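You operate a simulated robot arm through the tools that you are given. There is no shell and no other tool.

You run a simulated robot arm. Do the job below in one go: nothing can be reset, and whatever is moved stays where it is left.

## Task
Lower the mixer, plug in, mix smooth on slow, unplug and raise it.
Fine: the mortar in the tub ends without lumps; knob back at off first, the plug laid on its shelf; never move the mixer plugged in. Where these are worked on the way, their far stop is far enough and under half their travel is too little: paddle mixer.

Only the result counts: the job must be done as asked and must still hold three seconds after the hand-in. Knocking over, shifting, dropping, spilling or breaking anything else fails it.

## Robot
A 7-joint arm with a two-finger parallel gripper, fixed in place. Base frame: the origin is on the floor under the middle of its stand, x ahead of it, y to its left, z up. Units: m, rad, N and s.
With the tool pointing down near the work surface it reaches from about 0.1 to 0.62 m from the base axis. Its first joint turns from -2.007 to 2.007 rad. Payload 3.91 kg.
The TCP is the grasp point between the finger pads, 0.03 m short of the fingertips. In the tool frame z runs along the fingers and y along their closing line. Largest opening 0.11 m; finger width 0.02, thickness 0.01; the body of the gripper, 0.048 by 0.112 m, starts 0.055 m behind the TCP.
Orientation is that of the tool frame in the base frame, as [roll, pitch, yaw] about the fixed x, y, z axes, in that order (R = Rz(yaw) Ry(pitch) Rx(roll)). With the fingers straight down and closing along the base's y, the tool's x points along the base's -x, its y along +y and its z along -z.

## Interface
- The arm moves only by the tool play_rows. Its argument "commands" is a list of rows, each a list of 6 numbers: the shift along the tool's x, y, z in m, then the turn, a rotation vector about the tool's x, y, z in rad. In form: [[tx, ty, tz, wx, wy, wz], ...]. A call has 1 to 20 rows; each row is the pose to reach, as a shift and turn from the pose commanded when the call began, along the tool's axes at that moment. "jaw" is the gripper command, from -1 (fully open) to 1 (shut), values between in proportion, set as the call begins (left out, the last holds). A row lasts 0.2 s, in which the tool goes at most 0.05 m and 0.15 rad; a call with a longer step from one row to the next is refused whole, and so is a gripper value outside its range. A pose out of reach is approached as far as the arm can. The call stops where the force on the tool passes 90 N (or 10 N more than at its start, if that is more) or the arm is blocked; 0.2 s more then pass. Each finger travels about 0.153 m/s and halts on what it meets, pressing with about 45 N; the grip force reading is that of the motor and also rises with nothing between the fingers. The clock runs only during rows and for 0.2 s after the last one: add rows that repeat a pose to give the fingers time. The reply holds the time, the measured pose of the TCP, the force on the tool along the base axes, the opening and the grip force, in the units named above and with some noise, with the torque about the TCP (base axes, N m) and any sound that the robot's microphone picked up, and new pictures: "pictures" is both (left out), scene, wrist or none.
- Cameras (640 x 400 px; columns grow to the right, rows downward): "scene" is fixed at [0.4086, -0.5006, 1.5207]; the picture's right is [0.97, -0.23, 0.00], its down [-0.08, -0.32, -0.94] and it looks along [0.22, 0.92, -0.33] (base axes); focal length 313 px, centre (320, 200). "wrist" rides on the gripper at [0.072, 0.017, -0.103] in the tool frame; the picture's right is [-0.23, 0.97, 0.00], its down [-0.76, -0.18, -0.62] and it looks along [-0.61, -0.14, 0.78] (tool axes); focal length 222 px, centre (320, 200).
- lift_body(by): slides the trunk up (or, below 0, down) by that many m; the arm rides with it, the base frame stays. It gives what a move gives, with no picture.
- pixel_to_xyz(camera, pixels): for up to 12 pixels [column, row] of the newest picture of that camera ("zoom" is the newest enlarged one), the place [x, y, z] in the base frame of the surface seen there, good to about 0.002 m, but the place of the scene camera against the robot may be out by one fixed shift of up to 0.025 m in any direction. No time passes.
- zoom(camera, box): a new picture of the part [left, top, right, bottom] of that camera's present view, enlarged. No time passes.
- finish_job(): hands the job in; it is judged then, once.

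Open the gripper and draw the arm clear of the work before you hand the job in, unless the task says otherwise.

The tools are called after "Request:" as name(argument=value, ...) on one line, values as JSON. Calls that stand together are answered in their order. play_rows: Moves the arm, as the interface text tells. Its arguments: {"type":"object","properties":{"commands":{"type":"array","items":{"type":"array","items":{"type":"number"}}},"jaw":{"type":"number"},"pictures":{"type":"string","enum":["both","scene","wrist","none"]}},"required":["commands"]} The other tools are called the same way: lift_body (by) moves the trunk up or down; pixel_to_xyz (camera, pixels) gives the place of the surface under pixels of a picture; zoom (camera, box) takes an enlarged picture of a part of a camera's view; finish_job () hands the job in.

At the start:

```text
time_s: 0.0
tcp_pos: [0.3542, 0.3262, 1.5254]
ee_rot: [-3.141, 0.0, 3.141]
ft_force: [1.1, 0.0, 0.7]
ft_torque: [0.0, 0.0, 0.01]
grip_width: 0.1099
grasp_force: 0.1
trunk travel left (down, up): [-0.925, 0.065]
```

scene: 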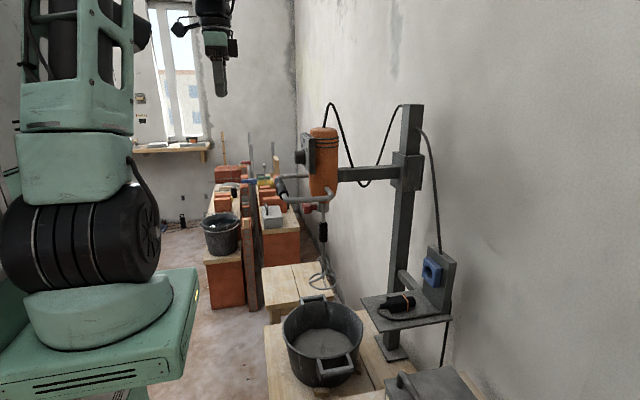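
wrist: 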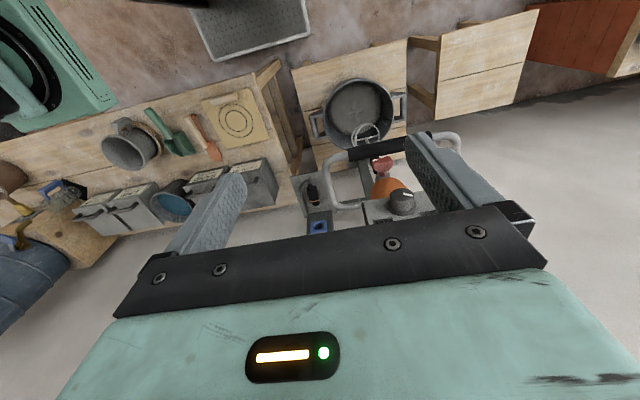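

The scene picture shows the mixer on a column (orange body at about (323,160)), the tub at (322,340), the socket at (432,270) and the plug lying on the shelf at (397,303). I zoom in on these parts to see the details.

Request:
zoom(camera="scene", box=[260, 90, 460, 215])

Request:
zoom(camera="scene", box=[340, 230, 480, 340])

Request:
zoom(camera="wrist", box=[280, 60, 480, 250])

```text
3.20 times, centred on (360, 152) of scene
```

zoom: 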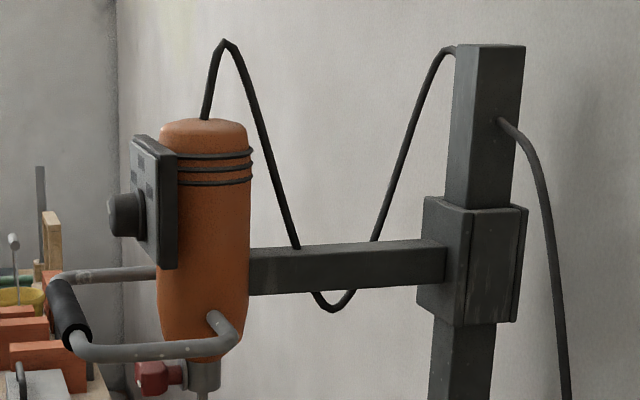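

```text
3.64 times, centred on (410, 285) of scene
```

zoom: 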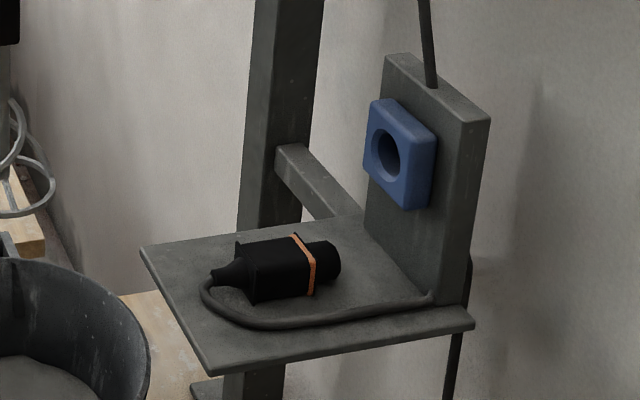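

```text
2.11 times, centred on (380, 155) of wrist
```

zoom: 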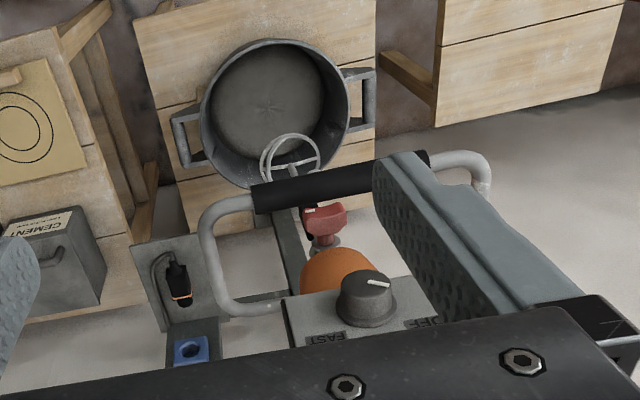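

I read off the places of the main parts with both cameras to compare them: plug, socket, knob, handles, paddle, tub.

Request:
pixel_to_xyz(camera="wrist", pixels=[[396, 198], [390, 190], [382, 150], [345, 205], [310, 195], [313, 200], [317, 226], [355, 110], [383, 163], [360, 132], [345, 180], [440, 137]])

Request:
pixel_to_xyz(camera="scene", pixels=[[298, 157], [323, 130], [282, 187], [310, 201], [302, 145], [400, 303], [432, 272], [407, 170], [408, 120], [322, 280], [322, 345], [355, 172]])

```text
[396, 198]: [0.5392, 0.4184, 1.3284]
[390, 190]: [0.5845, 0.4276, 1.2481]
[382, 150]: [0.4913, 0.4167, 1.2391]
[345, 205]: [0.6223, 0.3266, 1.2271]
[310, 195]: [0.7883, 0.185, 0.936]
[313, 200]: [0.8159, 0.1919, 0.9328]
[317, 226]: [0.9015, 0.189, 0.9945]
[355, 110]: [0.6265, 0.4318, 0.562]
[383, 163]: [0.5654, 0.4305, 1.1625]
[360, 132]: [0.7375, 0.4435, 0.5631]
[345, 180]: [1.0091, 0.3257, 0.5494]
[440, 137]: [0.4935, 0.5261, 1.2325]
```

```text
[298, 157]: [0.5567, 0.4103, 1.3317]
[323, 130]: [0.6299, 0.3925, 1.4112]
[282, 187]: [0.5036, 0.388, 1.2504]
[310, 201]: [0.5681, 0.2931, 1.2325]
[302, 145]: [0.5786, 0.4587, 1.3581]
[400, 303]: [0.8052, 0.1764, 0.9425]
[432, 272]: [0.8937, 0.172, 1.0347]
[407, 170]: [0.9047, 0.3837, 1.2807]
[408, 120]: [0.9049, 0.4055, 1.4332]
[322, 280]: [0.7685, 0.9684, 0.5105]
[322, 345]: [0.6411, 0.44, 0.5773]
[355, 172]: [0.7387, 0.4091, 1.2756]
```

The knob is near (0.54, 0.42, 1.33) and faces the robot, the grip bar is near x 0.49, z 1.24, and the plug lies near (0.80, 0.19, 0.935). I take closer zooms of the knob panel, the red part and the plug.

Request:
zoom(camera="wrist", box=[360, 130, 430, 230])

Request:
zoom(camera="scene", box=[285, 120, 350, 220])

Request:
zoom(camera="wrist", box=[290, 160, 350, 245])

Request:
zoom(camera="wrist", box=[310, 60, 420, 170])

```text
4.00 times, centred on (395, 180) of wrist
```

zoom: 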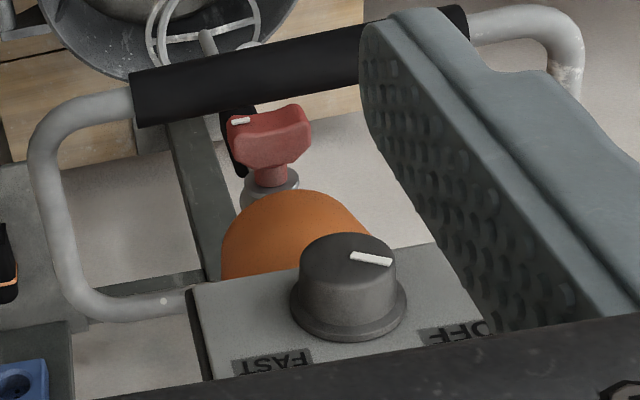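

```text
4.00 times, centred on (318, 170) of scene
```

zoom: 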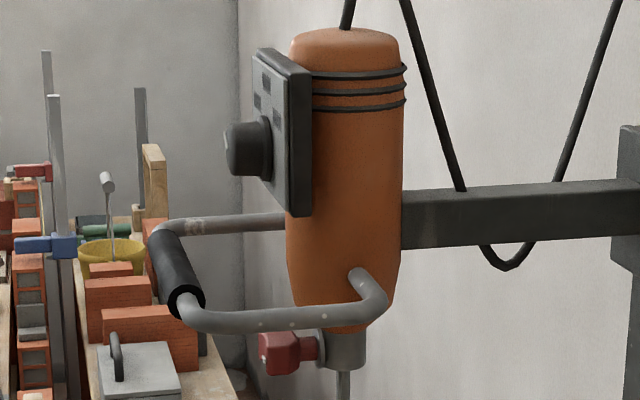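

```text
4.71 times, centred on (320, 202) of wrist
```

zoom: 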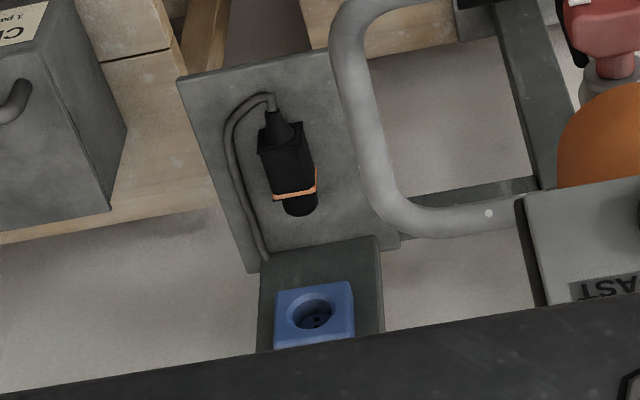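

```text
3.64 times, centred on (365, 115) of wrist
```

zoom: 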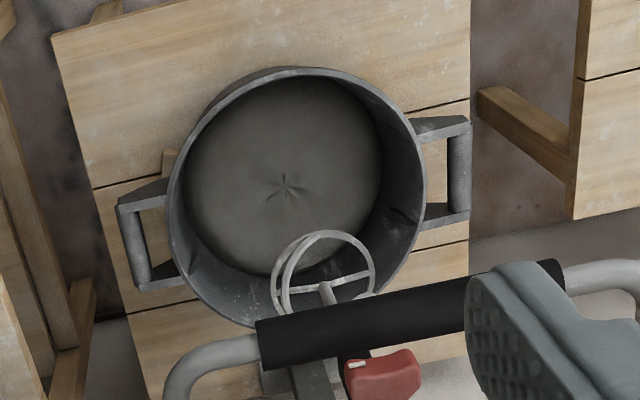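

The red wing knob under the body and the SLOW/FAST/OFF knob on the panel are visible, with the OFF label on the +y side. I turn the tool to point ahead (+x) while staying in place, in steps of 0.131 rad, so I can look at the panel and reach for the grip bar.

Request:
play_rows(commands=[[0, 0, 0, 0, -0.131, 0], [0, 0, 0, 0, -0.262, 0], [0, 0, 0, 0, -0.393, 0], [0, 0, 0, 0, -0.524, 0], [0, 0, 0, 0, -0.654, 0], [0, 0, 0, 0, -0.785, 0], [0, 0, 0, 0, -0.916, 0], [0, 0, 0, 0, -1.047, 0], [0, 0, 0, 0, -1.178, 0], [0, 0, 0, 0, -1.309, 0], [0, 0, 0, 0, -1.44, 0], [0, 0, 0, 0, -1.571, 0]], jaw=-1)

```text
time_s: 2.2
tcp_pos: [0.3816, 0.3315, 1.6054]
ee_rot: [2.526, 1.169, 2.491]
ft_force: [1.0, -0.4, 0.5]
ft_torque: [0.01, 0.04, 0.01]
grip_width: 0.1103
grasp_force: 0.0
trunk travel left (down, up): [-0.925, 0.065]
stopped in row 10: the arm was blocked; the commanded pose is now the measured one
```

scene: 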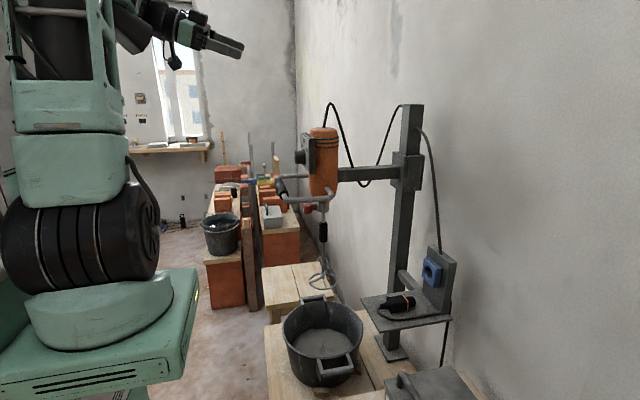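
wrist: 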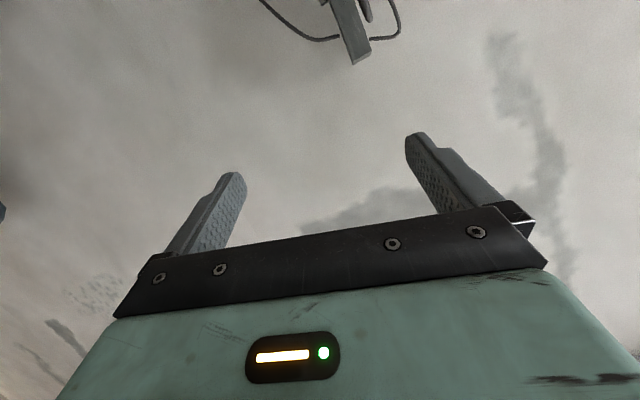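

The wrist folded at its limit near 72° of turn, at this height close to the base; nothing was touched (force near 0). I go 0.25 m down first, then finish the turn to straight ahead.

Request:
play_rows(commands=[[0.038, -0.009, 0.013, 0, 0, 0], [0.077, -0.019, 0.027, 0, 0, 0], [0.115, -0.028, 0.04, 0, 0, 0], [0.153, -0.038, 0.053, 0, 0, 0], [0.192, -0.047, 0.067, 0, 0, 0], [0.23, -0.0565, 0.08, 0, 0, 0], [0.23, -0.0565, 0.08, -0.012, -0.108, -0.079], [0.23, -0.0565, 0.08, -0.023, -0.216, -0.159], [0.23, -0.0565, 0.08, -0.035, -0.324, -0.238], [0.23, -0.0565, 0.08, -0.035, -0.324, -0.238]])

```text
time_s: 3.1
tcp_pos: [0.4021, 0.3468, 1.5693]
ee_rot: [2.146, 0.954, 2.101]
ft_force: [0.8, -0.3, -0.1]
ft_torque: [0.01, -0.01, 0.05]
grip_width: 0.1102
grasp_force: 0.0
trunk travel left (down, up): [-0.925, 0.065]
stopped in row 4: the arm was blocked; the commanded pose is now the measured one
```

scene: 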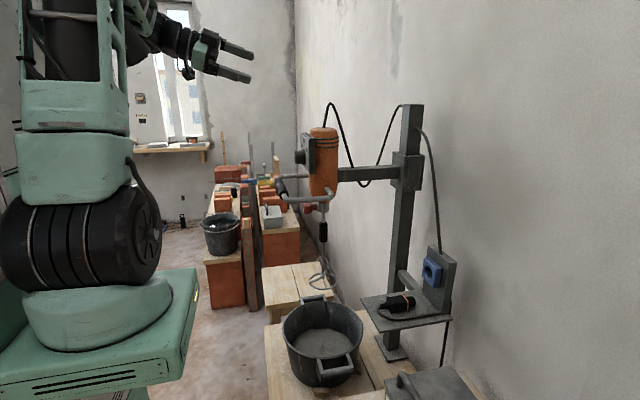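
wrist: 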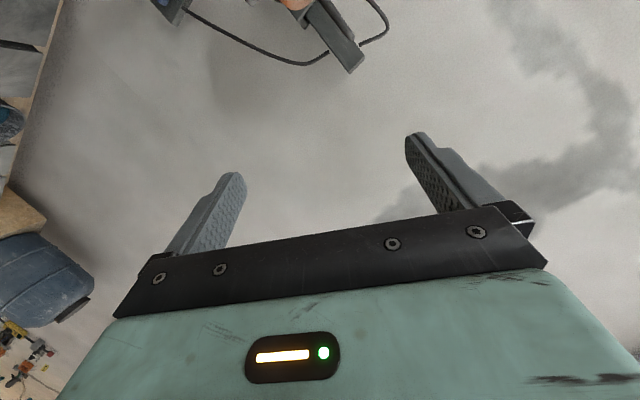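

The wrist has rolled about 29° by itself toward "closing line upright", which is the way I need for the horizontal grip bar anyway. I go with that: turn to tool pointing ahead with the fingers closing vertically, while lowering 0.2 m.

Request:
play_rows(commands=[[0.0, 0.0, 0.0, -0.0336, -0.0256, 0.129], [0.0, 0.0, 0.0, -0.0672, -0.0512, 0.258], [0.034, -0.02, 0.009, -0.1008, -0.0768, 0.387], [0.068, -0.04, 0.018, -0.1345, -0.1025, 0.516], [0.102, -0.06, 0.027, -0.168, -0.128, 0.645], [0.136, -0.08, 0.036, -0.2017, -0.1537, 0.774], [0.169, -0.0995, 0.044, -0.2353, -0.1793, 0.903], [0.169, -0.0995, 0.044, -0.2689, -0.2049, 1.0317], [0.169, -0.0995, 0.044, -0.2689, -0.2049, 1.0317]])

```text
time_s: 4.8
tcp_pos: [0.4856, 0.4602, 1.66]
ee_rot: [1.883, -0.276, 1.706]
ft_force: [0.6, 0.9, 0.6]
ft_torque: [-0.04, 0.0, -0.08]
grip_width: 0.11
grasp_force: 0.0
out of reach, approached as far as the arm can: row 4, 5, 6, 7, 8
trunk travel left (down, up): [-0.925, 0.065]
stopped in row 8: the arm was blocked; the commanded pose is now the measured one
```

scene: 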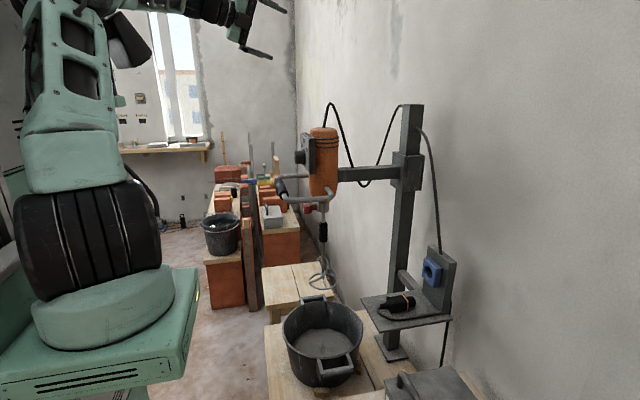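
wrist: 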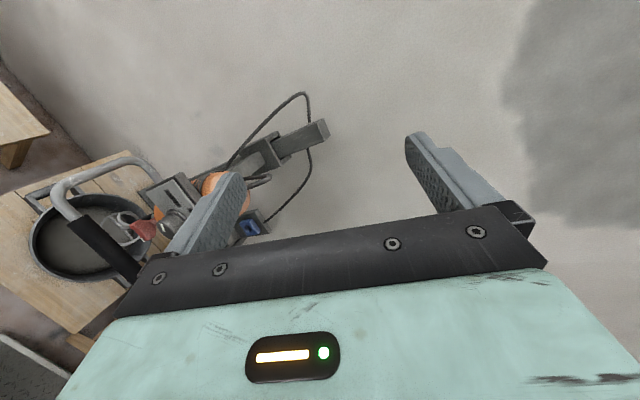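

The arm drifts upward because the tool-forward pose is awkward at this height relative to the shoulder. I read off places on the robot's own links in the scene picture to understand its geometry.

Request:
pixel_to_xyz(camera="scene", pixels=[[100, 350], [100, 290], [90, 240], [70, 160], [70, 100], [60, 50], [80, 10], [130, 40], [190, 8], [235, 15], [245, 30], [265, 50]])

```text
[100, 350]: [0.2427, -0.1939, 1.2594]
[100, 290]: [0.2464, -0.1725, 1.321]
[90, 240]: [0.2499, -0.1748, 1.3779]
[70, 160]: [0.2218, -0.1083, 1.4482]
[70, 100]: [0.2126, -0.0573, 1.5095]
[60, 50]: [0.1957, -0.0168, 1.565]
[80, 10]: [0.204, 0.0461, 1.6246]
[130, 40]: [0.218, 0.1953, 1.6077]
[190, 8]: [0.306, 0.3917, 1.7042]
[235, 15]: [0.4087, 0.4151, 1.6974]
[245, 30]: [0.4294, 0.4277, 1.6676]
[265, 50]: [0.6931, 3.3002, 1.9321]
```

The tool now points nearly ahead (about 17° down) with the closing line upright, at (0.486, 0.460, 1.66). I straighten the orientation and pull back to x 0.40 in small steps to see whether that pose is held.

Request:
play_rows(commands=[[-0.0095, -0.0143, -0.0192, -0.0821, -0.0441, -0.0631], [-0.019, -0.0286, -0.0383, -0.1642, -0.0881, -0.1262], [-0.0284, -0.0429, -0.0575, -0.2464, -0.1322, -0.1894], [-0.0379, -0.0572, -0.0767, -0.3285, -0.1763, -0.2525], [-0.0379, -0.0572, -0.0767, -0.3285, -0.1763, -0.2525]])

```text
time_s: 5.8
tcp_pos: [0.4448, 0.432, 1.7448]
ee_rot: [1.662, -0.181, 1.589]
ft_force: [0.4, -0.7, 0.3]
ft_torque: [0.0, 0.03, 0.05]
grip_width: 0.11
grasp_force: 0.1
out of reach, approached as far as the arm can: row 1, 2, 3, 4
trunk travel left (down, up): [-0.925, 0.065]
stopped in row 4: the arm was blocked; the commanded pose is now the measured one
```

scene: 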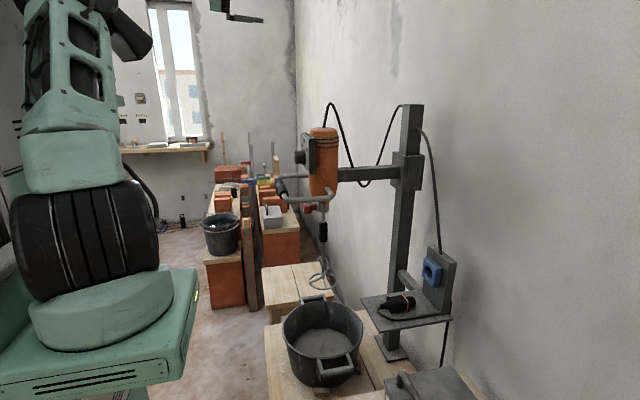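
wrist: 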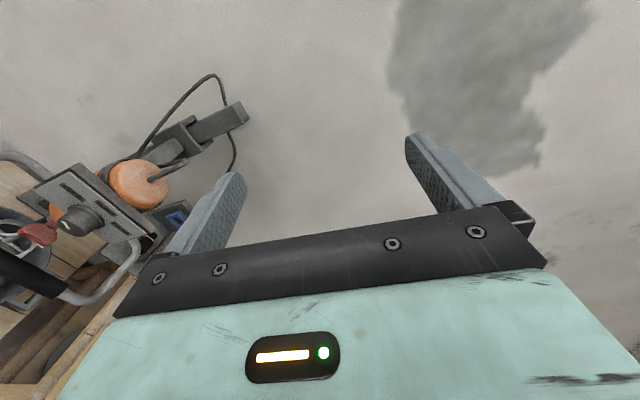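

The arm reaches the forward-pointing pose when high relative to its shoulder (z 1.745 now), so I should lower the trunk to bring this pose down to the mixer. Before that I check what stands near the path of the trunk and arm.

Request:
pixel_to_xyz(camera="scene", pixels=[[275, 385], [285, 350], [266, 330], [430, 385], [225, 235], [245, 230], [225, 285], [275, 280], [270, 240], [300, 330], [345, 365], [180, 330]])

Request:
pixel_to_xyz(camera="wrist", pixels=[[20, 365], [100, 300], [125, 275], [30, 320], [82, 218], [85, 205], [140, 185], [40, 235], [15, 265], [5, 160], [60, 300], [120, 265]])

```text
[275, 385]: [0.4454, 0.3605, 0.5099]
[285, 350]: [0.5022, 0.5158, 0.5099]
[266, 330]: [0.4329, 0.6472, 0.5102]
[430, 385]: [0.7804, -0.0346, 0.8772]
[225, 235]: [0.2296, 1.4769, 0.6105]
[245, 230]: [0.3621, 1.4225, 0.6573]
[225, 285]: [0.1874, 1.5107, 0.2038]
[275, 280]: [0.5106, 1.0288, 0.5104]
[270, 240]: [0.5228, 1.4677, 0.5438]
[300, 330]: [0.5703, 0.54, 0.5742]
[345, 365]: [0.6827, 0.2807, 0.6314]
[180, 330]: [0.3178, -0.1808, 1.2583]
```

```text
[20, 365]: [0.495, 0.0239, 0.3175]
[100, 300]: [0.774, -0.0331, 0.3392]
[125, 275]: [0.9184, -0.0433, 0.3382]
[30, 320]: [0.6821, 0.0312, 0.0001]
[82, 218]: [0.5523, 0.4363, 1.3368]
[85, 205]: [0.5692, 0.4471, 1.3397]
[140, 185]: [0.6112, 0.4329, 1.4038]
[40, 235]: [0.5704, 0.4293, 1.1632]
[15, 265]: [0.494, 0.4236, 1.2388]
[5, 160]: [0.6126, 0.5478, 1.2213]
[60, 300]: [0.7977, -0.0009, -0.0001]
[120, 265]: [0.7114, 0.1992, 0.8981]
```

The bench, tub and mixer are clear of the trunk's path at present. I test a bit more retreat and the final straightening at this height.

Request:
play_rows(commands=[[-0.0044, -0.002, -0.03, -0.0463, -0.0132, -0.09], [-0.0088, -0.0039, -0.0601, -0.0926, -0.0264, -0.18], [-0.0088, -0.0039, -0.0601, -0.0926, -0.0264, -0.18]], pictures="none")

Request:
lift_body(by=-0.25)

```text
time_s: 6.5
tcp_pos: [0.3864, 0.429, 1.7329]
ee_rot: [1.564, 0.026, 1.557]
ft_force: [0.5, 0.0, 0.3]
ft_torque: [0.0, 0.0, 0.0]
grip_width: 0.1098
grasp_force: 0.0
trunk travel left (down, up): [-0.925, 0.065]
```

```text
time_s: 9.1
tcp_pos: [0.3872, 0.4291, 1.4827]
ee_rot: [1.563, 0.028, 1.558]
ft_force: [0.4, -0.2, -0.2]
ft_torque: [-0.01, 0.03, -0.02]
grip_width: 0.1101
grasp_force: 0.0
trunk travel left (down, up): [-0.675, 0.315]
```

The pose now holds: TCP (0.387, 0.429, 1.483), tool ahead with closing line upright. I take a picture from here to measure the grip bar and look at the panel.

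Request:
play_rows(commands=[[0, 0, 0, 0, 0, 0]])

```text
time_s: 9.5
tcp_pos: [0.3869, 0.4292, 1.4839]
ee_rot: [1.563, 0.028, 1.556]
ft_force: [-0.6, 0.3, -0.5]
ft_torque: [0.01, -0.01, 0.0]
grip_width: 0.1099
grasp_force: 0.1
trunk travel left (down, up): [-0.675, 0.315]
```

scene: 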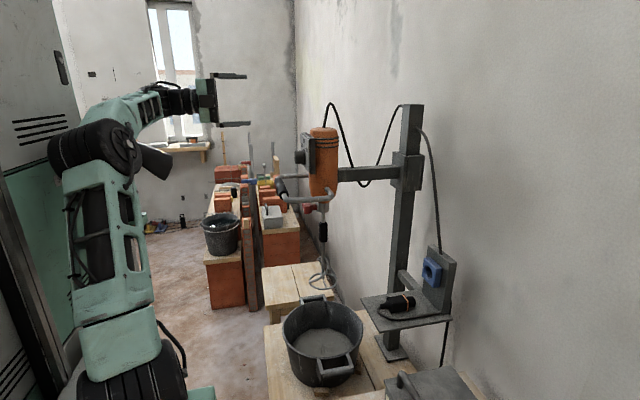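
wrist: 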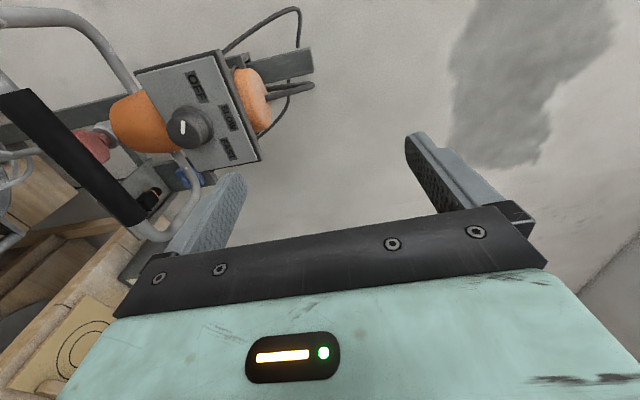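

The panel is now well visible at (190,125) with the knob at (190,128). I zoom in on it and on the grip bar and query their places.

Request:
zoom(camera="wrist", box=[120, 40, 280, 190])

Request:
zoom(camera="wrist", box=[0, 60, 200, 260])

Request:
pixel_to_xyz(camera="wrist", pixels=[[184, 127], [200, 128], [190, 140], [176, 118], [195, 108], [212, 95], [225, 150], [160, 90], [50, 130], [95, 180], [125, 215], [10, 105]])

```text
2.67 times, centred on (200, 115) of wrist
```

zoom: 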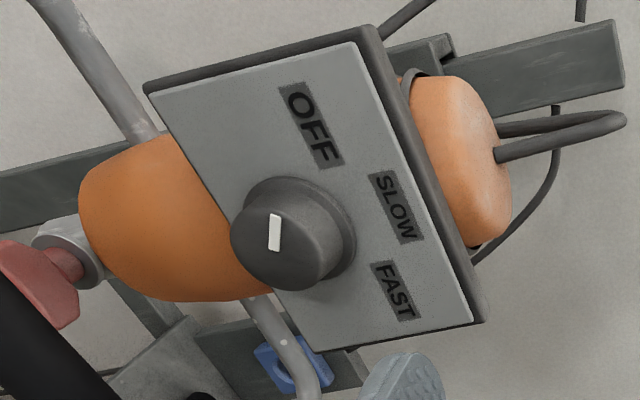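

```text
2.00 times, centred on (100, 160) of wrist
```

zoom: 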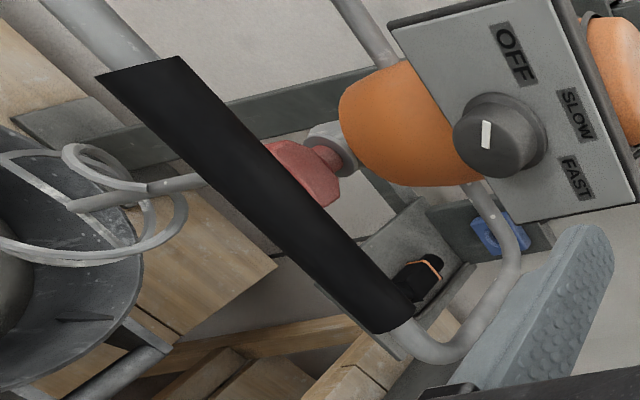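

```text
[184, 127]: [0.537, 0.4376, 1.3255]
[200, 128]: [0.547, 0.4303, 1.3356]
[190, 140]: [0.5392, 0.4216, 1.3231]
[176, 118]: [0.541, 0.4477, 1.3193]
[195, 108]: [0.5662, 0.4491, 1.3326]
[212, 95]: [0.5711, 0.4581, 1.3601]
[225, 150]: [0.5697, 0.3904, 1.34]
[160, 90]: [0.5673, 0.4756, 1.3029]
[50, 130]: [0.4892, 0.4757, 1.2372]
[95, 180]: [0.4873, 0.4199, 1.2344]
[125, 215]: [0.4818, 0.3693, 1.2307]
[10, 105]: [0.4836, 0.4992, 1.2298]
```

I query the label positions and the knob's outline through the zoomed picture geometry.

Request:
pixel_to_xyz(camera="wrist", pixels=[[196, 87], [229, 118], [229, 149], [182, 121], [183, 132], [168, 128], [180, 110], [193, 148], [212, 135], [196, 122], [238, 55], [152, 75]])

Request:
zoom(camera="wrist", box=[160, 100, 224, 155])

```text
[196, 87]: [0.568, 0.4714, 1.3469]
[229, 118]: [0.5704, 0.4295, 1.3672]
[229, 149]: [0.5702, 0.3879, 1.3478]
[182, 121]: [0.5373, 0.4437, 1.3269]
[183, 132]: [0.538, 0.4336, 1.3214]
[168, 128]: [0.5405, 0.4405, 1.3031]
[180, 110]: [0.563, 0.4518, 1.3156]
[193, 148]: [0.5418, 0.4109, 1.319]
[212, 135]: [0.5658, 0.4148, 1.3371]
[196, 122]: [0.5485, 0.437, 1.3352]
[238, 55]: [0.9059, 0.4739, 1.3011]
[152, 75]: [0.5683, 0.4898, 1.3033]
```

```text
7.27 times, centred on (192, 128) of wrist
```

zoom: 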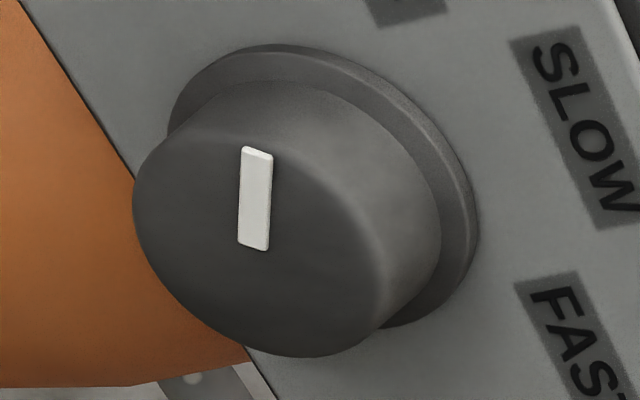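

From the panel: OFF lies 33° above horizontal on the left, SLOW straight up, FAST on the right, with the marker now at OFF; the SLOW turn is about +60° about the tool axis. The grip bar's centre is near (0.50, 0.43, 1.22), so I lower the trunk 0.262 m to bring the open fingers level with it (tips at x 0.417, bar front at 0.478).

Request:
lift_body(by=-0.262)

Request:
play_rows(commands=[[0, 0, 0, 0, 0, 0]], jaw=-1)

```text
time_s: 12.2
tcp_pos: [0.3877, 0.4291, 1.2222]
ee_rot: [1.562, 0.027, 1.557]
ft_force: [0.1, 0.7, -0.1]
ft_torque: [0.0, -0.03, 0.01]
grip_width: 0.1098
grasp_force: 0.0
trunk travel left (down, up): [-0.413, 0.577]
```

```text
time_s: 12.6
tcp_pos: [0.3874, 0.4291, 1.2202]
ee_rot: [1.564, 0.028, 1.557]
ft_force: [0.2, 0.0, 0.7]
ft_torque: [-0.01, -0.01, -0.01]
grip_width: 0.11
grasp_force: 0.1
trunk travel left (down, up): [-0.413, 0.577]
```

scene: 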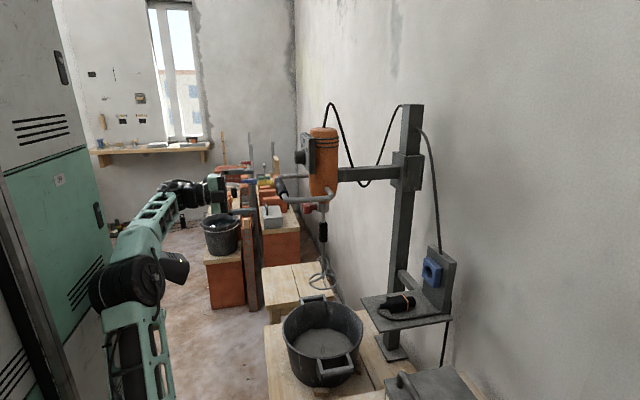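
wrist: 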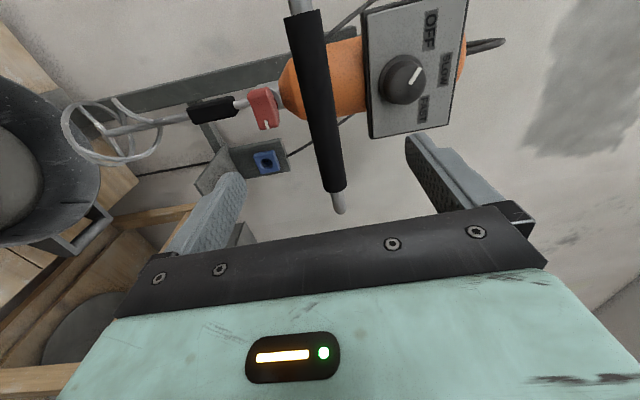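

The bar runs vertically in the wrist picture near (320,100), between the two fingers. I query bar and red knob points from this level view.

Request:
pixel_to_xyz(camera="wrist", pixels=[[318, 100], [305, 60], [335, 180], [303, 100], [331, 100], [338, 205], [262, 110], [262, 122], [400, 80], [415, 75], [380, 120], [212, 108]])

Request:
zoom(camera="wrist", box=[180, 60, 310, 160])

```text
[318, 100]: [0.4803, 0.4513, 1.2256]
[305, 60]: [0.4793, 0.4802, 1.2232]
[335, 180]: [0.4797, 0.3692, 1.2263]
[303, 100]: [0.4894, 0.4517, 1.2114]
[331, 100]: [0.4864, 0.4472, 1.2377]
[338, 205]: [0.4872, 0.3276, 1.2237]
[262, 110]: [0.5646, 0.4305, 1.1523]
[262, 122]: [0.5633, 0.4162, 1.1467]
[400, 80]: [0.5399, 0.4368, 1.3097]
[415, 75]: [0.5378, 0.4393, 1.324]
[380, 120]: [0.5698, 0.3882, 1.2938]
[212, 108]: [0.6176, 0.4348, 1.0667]
```

```text
4.00 times, centred on (245, 110) of wrist
```

zoom: 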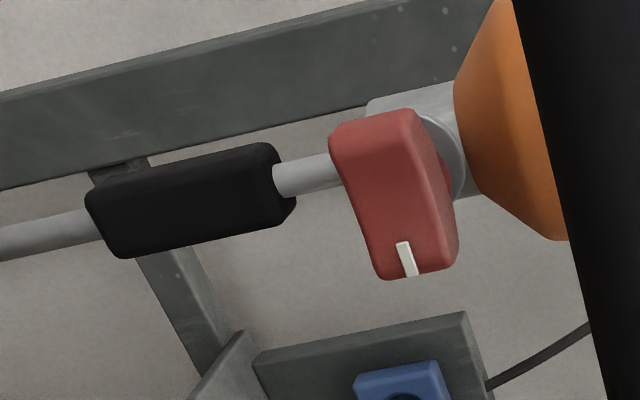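

The bar's centre is (0.498, y, 1.2245) with radius about 0.018. I move the open fingers forward 0.109 m around it and then close in the same call chain.

Request:
play_rows(commands=[[0, 0.003, 0.03, 0, 0, 0], [0, 0.003, 0.06, 0, 0, 0], [0, 0.003, 0.09, 0, 0, 0], [0, 0.003, 0.109, 0, 0, 0], [0, 0.003, 0.109, 0, 0, 0]], jaw=-1)

```text
time_s: 13.8
tcp_pos: [0.4865, 0.424, 1.2337]
ee_rot: [1.568, 0.011, 1.576]
ft_force: [-0.5, 0.0, -0.2]
ft_torque: [0.0, 0.0, -0.01]
grip_width: 0.11
grasp_force: 0.1
trunk travel left (down, up): [-0.413, 0.577]
```

scene: 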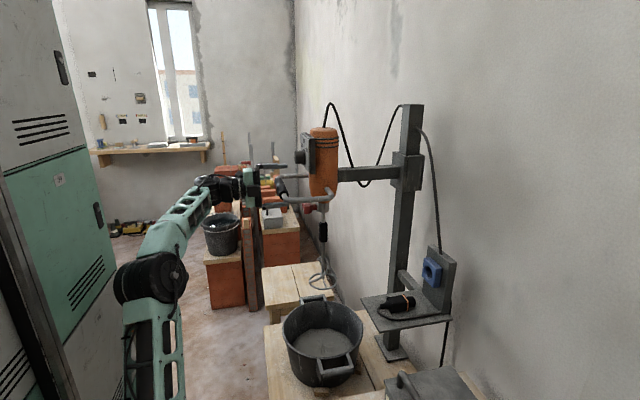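
wrist: 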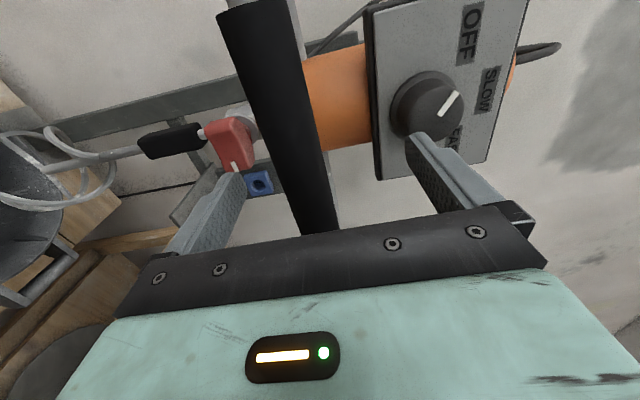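

The fingers are around the bar, but the TCP reads z 1.2337, about 9 mm above the bar's centre. I shift down 9 mm before closing.

Request:
play_rows(commands=[[0, -0.009, 0.005, 0, 0, 0], [0, -0.009, 0.005, 0, 0, 0]], pictures="none")

```text
time_s: 14.4
tcp_pos: [0.4907, 0.426, 1.2267]
ee_rot: [1.566, 0.008, 1.578]
ft_force: [-0.5, -0.2, -0.7]
ft_torque: [-0.01, 0.0, 0.01]
grip_width: 0.1099
grasp_force: 0.0
trunk travel left (down, up): [-0.413, 0.577]
```

The TCP is at (0.491, 0.426, 1.227), centred on the bar. I close the gripper on it.

Request:
play_rows(commands=[[0, 0, 0, 0, 0, 0], [0, 0, 0, 0, 0, 0], [0, 0, 0, 0, 0, 0], [0, 0, 0, 0, 0, 0]], jaw=1)

```text
time_s: 15.4
tcp_pos: [0.4927, 0.4261, 1.225]
ee_rot: [1.57, 0.009, 1.575]
ft_force: [-20.6, -1.7, -16.1]
ft_torque: [1.22, 0.5, 0.44]
grip_width: 0.0281
grasp_force: 45.3
trunk travel left (down, up): [-0.413, 0.577]
```

scene: 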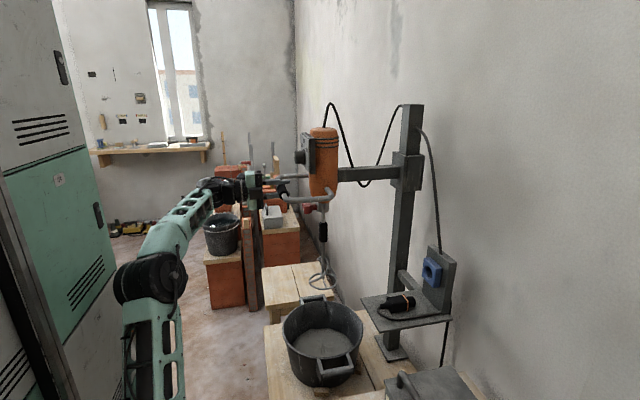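
wrist: 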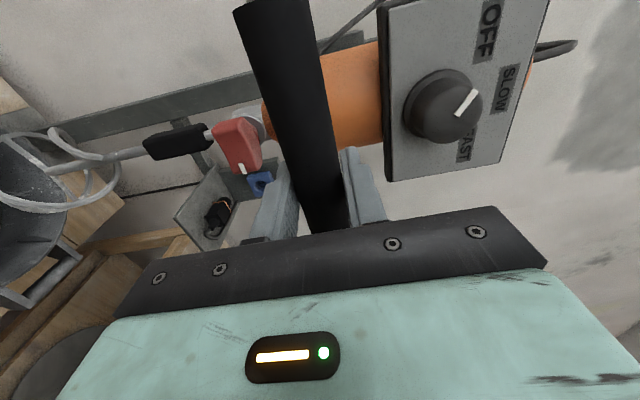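

The gripper holds the bar (opening 0.028, grip 45 N). I lower the trunk 0.03 m first to see whether the mixer follows.

Request:
lift_body(by=-0.03)

Request:
play_rows(commands=[[0, 0, 0, 0, 0, 0]])

```text
time_s: 16.2
tcp_pos: [0.4931, 0.4259, 1.1965]
ee_rot: [1.568, 0.008, 1.577]
ft_force: [-23.6, 6.6, -4.5]
ft_torque: [1.02, 0.16, 0.91]
grip_width: 0.0279
grasp_force: 45.3
trunk travel left (down, up): [-0.383, 0.607]
```

```text
time_s: 16.6
tcp_pos: [0.4924, 0.4248, 1.1968]
ee_rot: [1.565, 0.006, 1.575]
ft_force: [-26.7, 9.3, -4.3]
ft_torque: [1.06, 0.39, 0.73]
grip_width: 0.0281
grasp_force: 44.6
trunk travel left (down, up): [-0.383, 0.607]
```

scene: 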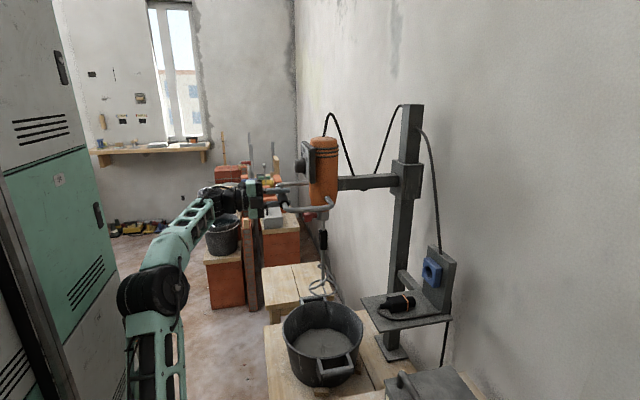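
wrist: 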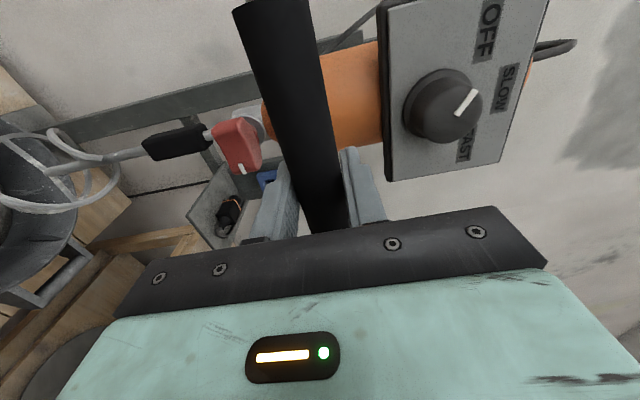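

The mixer follows freely (force only about -4 N in z). I keep lowering in 0.1 m steps while watching the force.

Request:
lift_body(by=-0.1)

Request:
play_rows(commands=[[0, 0, 0, 0, 0, 0]], pictures="scene")

```text
time_s: 17.9
tcp_pos: [0.4933, 0.4249, 1.0975]
ee_rot: [1.57, 0.007, 1.574]
ft_force: [-28.9, 16.9, -5.3]
ft_torque: [0.96, 0.21, 0.21]
grip_width: 0.0279
grasp_force: 45.5
trunk travel left (down, up): [-0.283, 0.707]
```

```text
time_s: 18.3
tcp_pos: [0.4934, 0.4249, 1.0963]
ee_rot: [1.567, 0.009, 1.576]
ft_force: [-29.4, 17.2, -5.8]
ft_torque: [0.96, 0.35, 0.02]
grip_width: 0.0283
grasp_force: 44.9
trunk travel left (down, up): [-0.283, 0.707]
```

scene: 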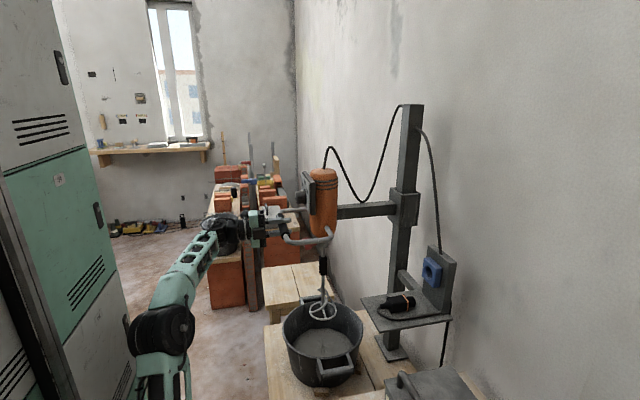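

The mixer is down 0.13 m; sideways force on the tool has grown to (-29, 17) N, so I ease the commanded pose a few mm back before going on.

Request:
play_rows(commands=[[0.002, 0, -0.003, 0, 0, 0], [0.002, 0, -0.003, 0, 0, 0]], pictures="none")

Request:
lift_body(by=-0.06)

Request:
play_rows(commands=[[0, 0, 0, 0, 0, 0]], pictures="scene")

```text
time_s: 18.9
tcp_pos: [0.4942, 0.4246, 1.0986]
ee_rot: [1.569, 0.007, 1.57]
ft_force: [-19.6, 24.8, -5.0]
ft_torque: [0.8, 0.37, 0.29]
grip_width: 0.0279
grasp_force: 45.1
trunk travel left (down, up): [-0.283, 0.707]
```

```text
time_s: 19.9
tcp_pos: [0.4939, 0.4242, 1.0377]
ee_rot: [1.57, 0.004, 1.572]
ft_force: [-16.9, 24.5, -3.6]
ft_torque: [0.94, 0.17, 0.59]
grip_width: 0.0278
grasp_force: 44.8
trunk travel left (down, up): [-0.223, 0.767]
```

```text
time_s: 20.3
tcp_pos: [0.4938, 0.4239, 1.0381]
ee_rot: [1.567, 0.006, 1.57]
ft_force: [-16.7, 24.7, -3.3]
ft_torque: [0.91, 0.47, 0.58]
grip_width: 0.0282
grasp_force: 44.8
trunk travel left (down, up): [-0.223, 0.767]
```

scene: 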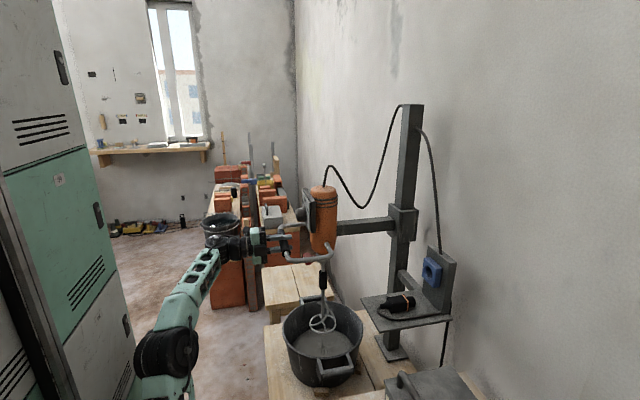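

Down 0.19 m now and the paddle is entering the tub. I keep lowering in smaller steps and watch the vertical force for the stop.

Request:
lift_body(by=-0.05)

Request:
play_rows(commands=[[0, 0, 0, 0, 0, 0]], pictures="scene")

```text
time_s: 21.2
tcp_pos: [0.494, 0.4232, 0.988]
ee_rot: [1.569, 0.004, 1.57]
ft_force: [-16.4, 23.1, -4.2]
ft_torque: [0.93, 0.11, 0.71]
grip_width: 0.0279
grasp_force: 44.8
trunk travel left (down, up): [-0.173, 0.817]
```

```text
time_s: 21.6
tcp_pos: [0.4941, 0.4242, 0.987]
ee_rot: [1.569, 0.003, 1.571]
ft_force: [-15.3, 23.6, -5.2]
ft_torque: [0.9, 0.39, 0.61]
grip_width: 0.0278
grasp_force: 45.0
trunk travel left (down, up): [-0.173, 0.817]
```

scene: 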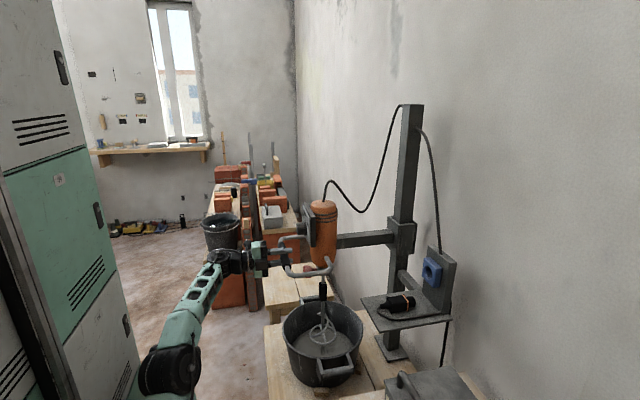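

The paddle has nearly reached the mortar surface. I lower another 0.04 m.

Request:
lift_body(by=-0.04)

Request:
play_rows(commands=[[0, 0, 0, 0, 0, 0]], pictures="scene")

```text
time_s: 22.4
tcp_pos: [0.4952, 0.4237, 0.9484]
ee_rot: [1.571, 0.003, 1.569]
ft_force: [-18.1, 21.0, -3.6]
ft_torque: [0.92, 0.05, 0.8]
grip_width: 0.0281
grasp_force: 45.0
trunk travel left (down, up): [-0.133, 0.857]
```

```text
time_s: 22.8
tcp_pos: [0.4949, 0.424, 0.9476]
ee_rot: [1.568, 0.005, 1.57]
ft_force: [-16.7, 21.0, -5.3]
ft_torque: [0.85, 0.27, 0.53]
grip_width: 0.0278
grasp_force: 45.1
trunk travel left (down, up): [-0.133, 0.857]
```

scene: 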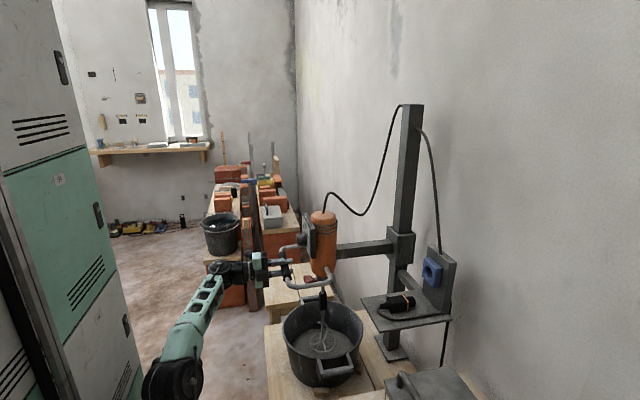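

Lowered 0.28 m with no stop yet (z force about -5 N). I go on in 0.025 m steps.

Request:
lift_body(by=-0.025)

Request:
lift_body(by=-0.02)

Request:
play_rows(commands=[[0, 0, 0, 0, 0, 0]])

```text
time_s: 23.6
tcp_pos: [0.4943, 0.424, 0.9239]
ee_rot: [1.569, 0.004, 1.57]
ft_force: [-15.9, 21.6, -2.1]
ft_torque: [0.94, 0.14, 0.58]
grip_width: 0.0278
grasp_force: 45.0
trunk travel left (down, up): [-0.108, 0.882]
```

```text
time_s: 24.2
tcp_pos: [0.4961, 0.4236, 0.9028]
ee_rot: [1.57, 0.003, 1.568]
ft_force: [-14.4, 19.4, -3.2]
ft_torque: [0.97, 0.11, 0.72]
grip_width: 0.0277
grasp_force: 44.7
trunk travel left (down, up): [-0.088, 0.902]
```

```text
time_s: 24.6
tcp_pos: [0.4948, 0.4234, 0.9036]
ee_rot: [1.568, 0.006, 1.57]
ft_force: [-10.1, 19.4, -5.2]
ft_torque: [0.76, 0.24, 0.74]
grip_width: 0.0276
grasp_force: 45.1
trunk travel left (down, up): [-0.088, 0.902]
```

scene: 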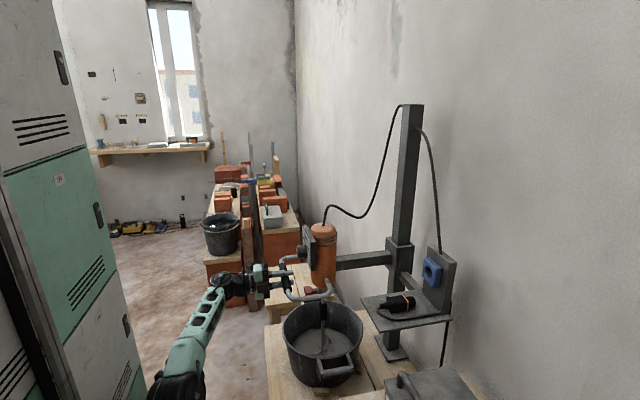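
wrist: 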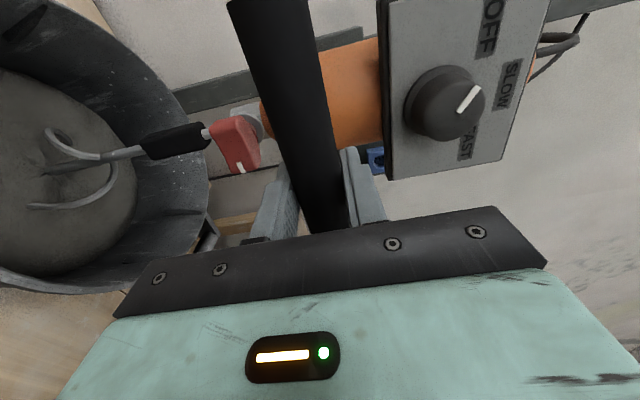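

The paddle is going into the mortar; still no stop. I lower another 0.04 m in two steps.

Request:
lift_body(by=-0.02)

Request:
lift_body(by=-0.02)

Request:
play_rows(commands=[[0, 0, 0, 0, 0, 0]])

```text
time_s: 25.3
tcp_pos: [0.4951, 0.4225, 0.8848]
ee_rot: [1.565, 0.001, 1.57]
ft_force: [-6.9, 24.5, 14.4]
ft_torque: [0.64, 0.24, 0.18]
grip_width: 0.0278
grasp_force: 44.8
trunk travel left (down, up): [-0.068, 0.922]
```

```text
time_s: 25.8
tcp_pos: [0.4929, 0.4199, 0.8888]
ee_rot: [1.549, -0.012, 1.582]
ft_force: [8.3, 17.1, -3.6]
ft_torque: [-0.84, 1.38, 1.26]
grip_width: 0.0287
grasp_force: 44.7
trunk travel left (down, up): [-0.058, 0.932]
stopped: the force on the tool passed its limit at 98 N (the readings are from after the stop); the commanded pose is now the measured one
```

```text
time_s: 26.1
tcp_pos: [0.4935, 0.4204, 0.8883]
ee_rot: [1.547, -0.011, 1.577]
ft_force: [0.4, 22.4, -5.3]
ft_torque: [-0.84, 1.41, 1.09]
grip_width: 0.0285
grasp_force: 45.3
trunk travel left (down, up): [-0.058, 0.932]
```

scene: 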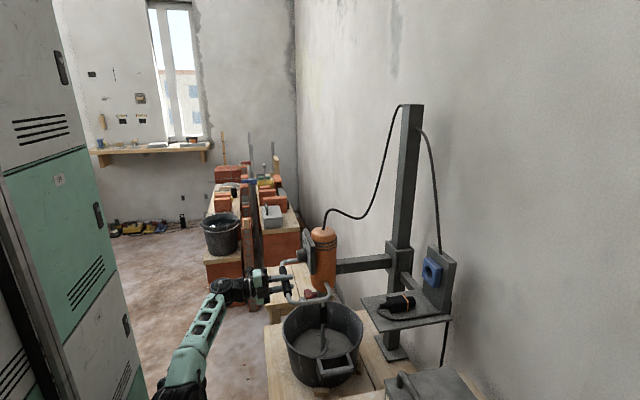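
wrist: 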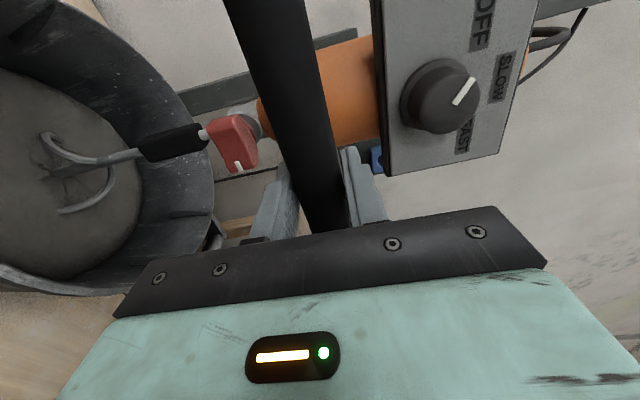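

The stop was reached: force hit the limit and the TCP rests at z 0.888, 0.34 m below the start. I open the fingers and then draw straight back.

Request:
play_rows(commands=[[0, 0, 0, 0, 0, 0], [0, 0, 0, 0, 0, 0], [0, 0, 0, 0, 0, 0]], jaw=-1, pictures="wrist")

```text
time_s: 26.9
tcp_pos: [0.4932, 0.4174, 0.8897]
ee_rot: [1.544, -0.016, 1.572]
ft_force: [0.2, -0.4, 0.5]
ft_torque: [-0.01, -0.02, 0.01]
grip_width: 0.11
grasp_force: 0.1
trunk travel left (down, up): [-0.058, 0.932]
```

wrist: 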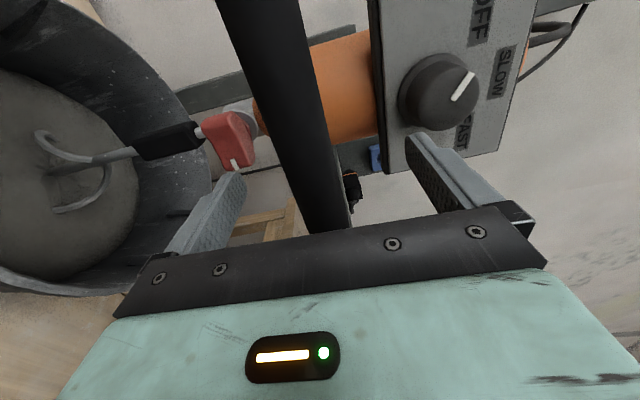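

Released cleanly (forces near 0). I draw back 0.13 m along the tool axis.

Request:
play_rows(commands=[[0, 0, -0.033, 0, 0, 0], [0, 0, -0.066, 0, 0, 0], [0, 0, -0.1, 0, 0, 0], [0, 0, -0.13, 0, 0, 0], [0, 0, -0.13, 0, 0, 0]])

```text
time_s: 28.1
tcp_pos: [0.3651, 0.4226, 0.8816]
ee_rot: [1.545, 0.003, 1.569]
ft_force: [-2.1, 0.9, 1.1]
ft_torque: [0.0, -0.01, 0.04]
grip_width: 0.1101
grasp_force: 0.0
trunk travel left (down, up): [-0.058, 0.932]
```

scene: 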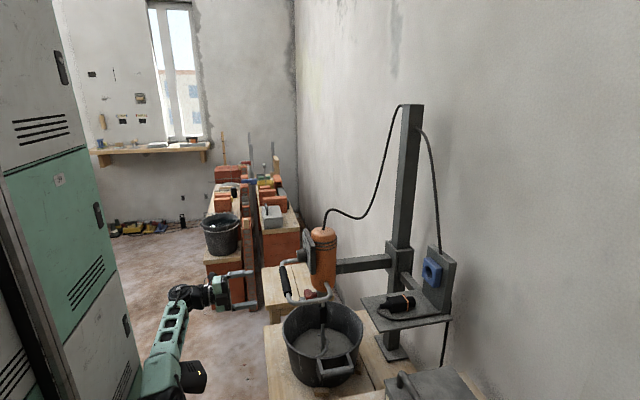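
wrist: 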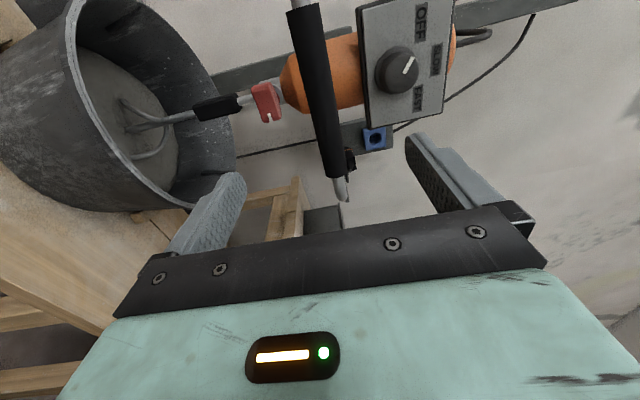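

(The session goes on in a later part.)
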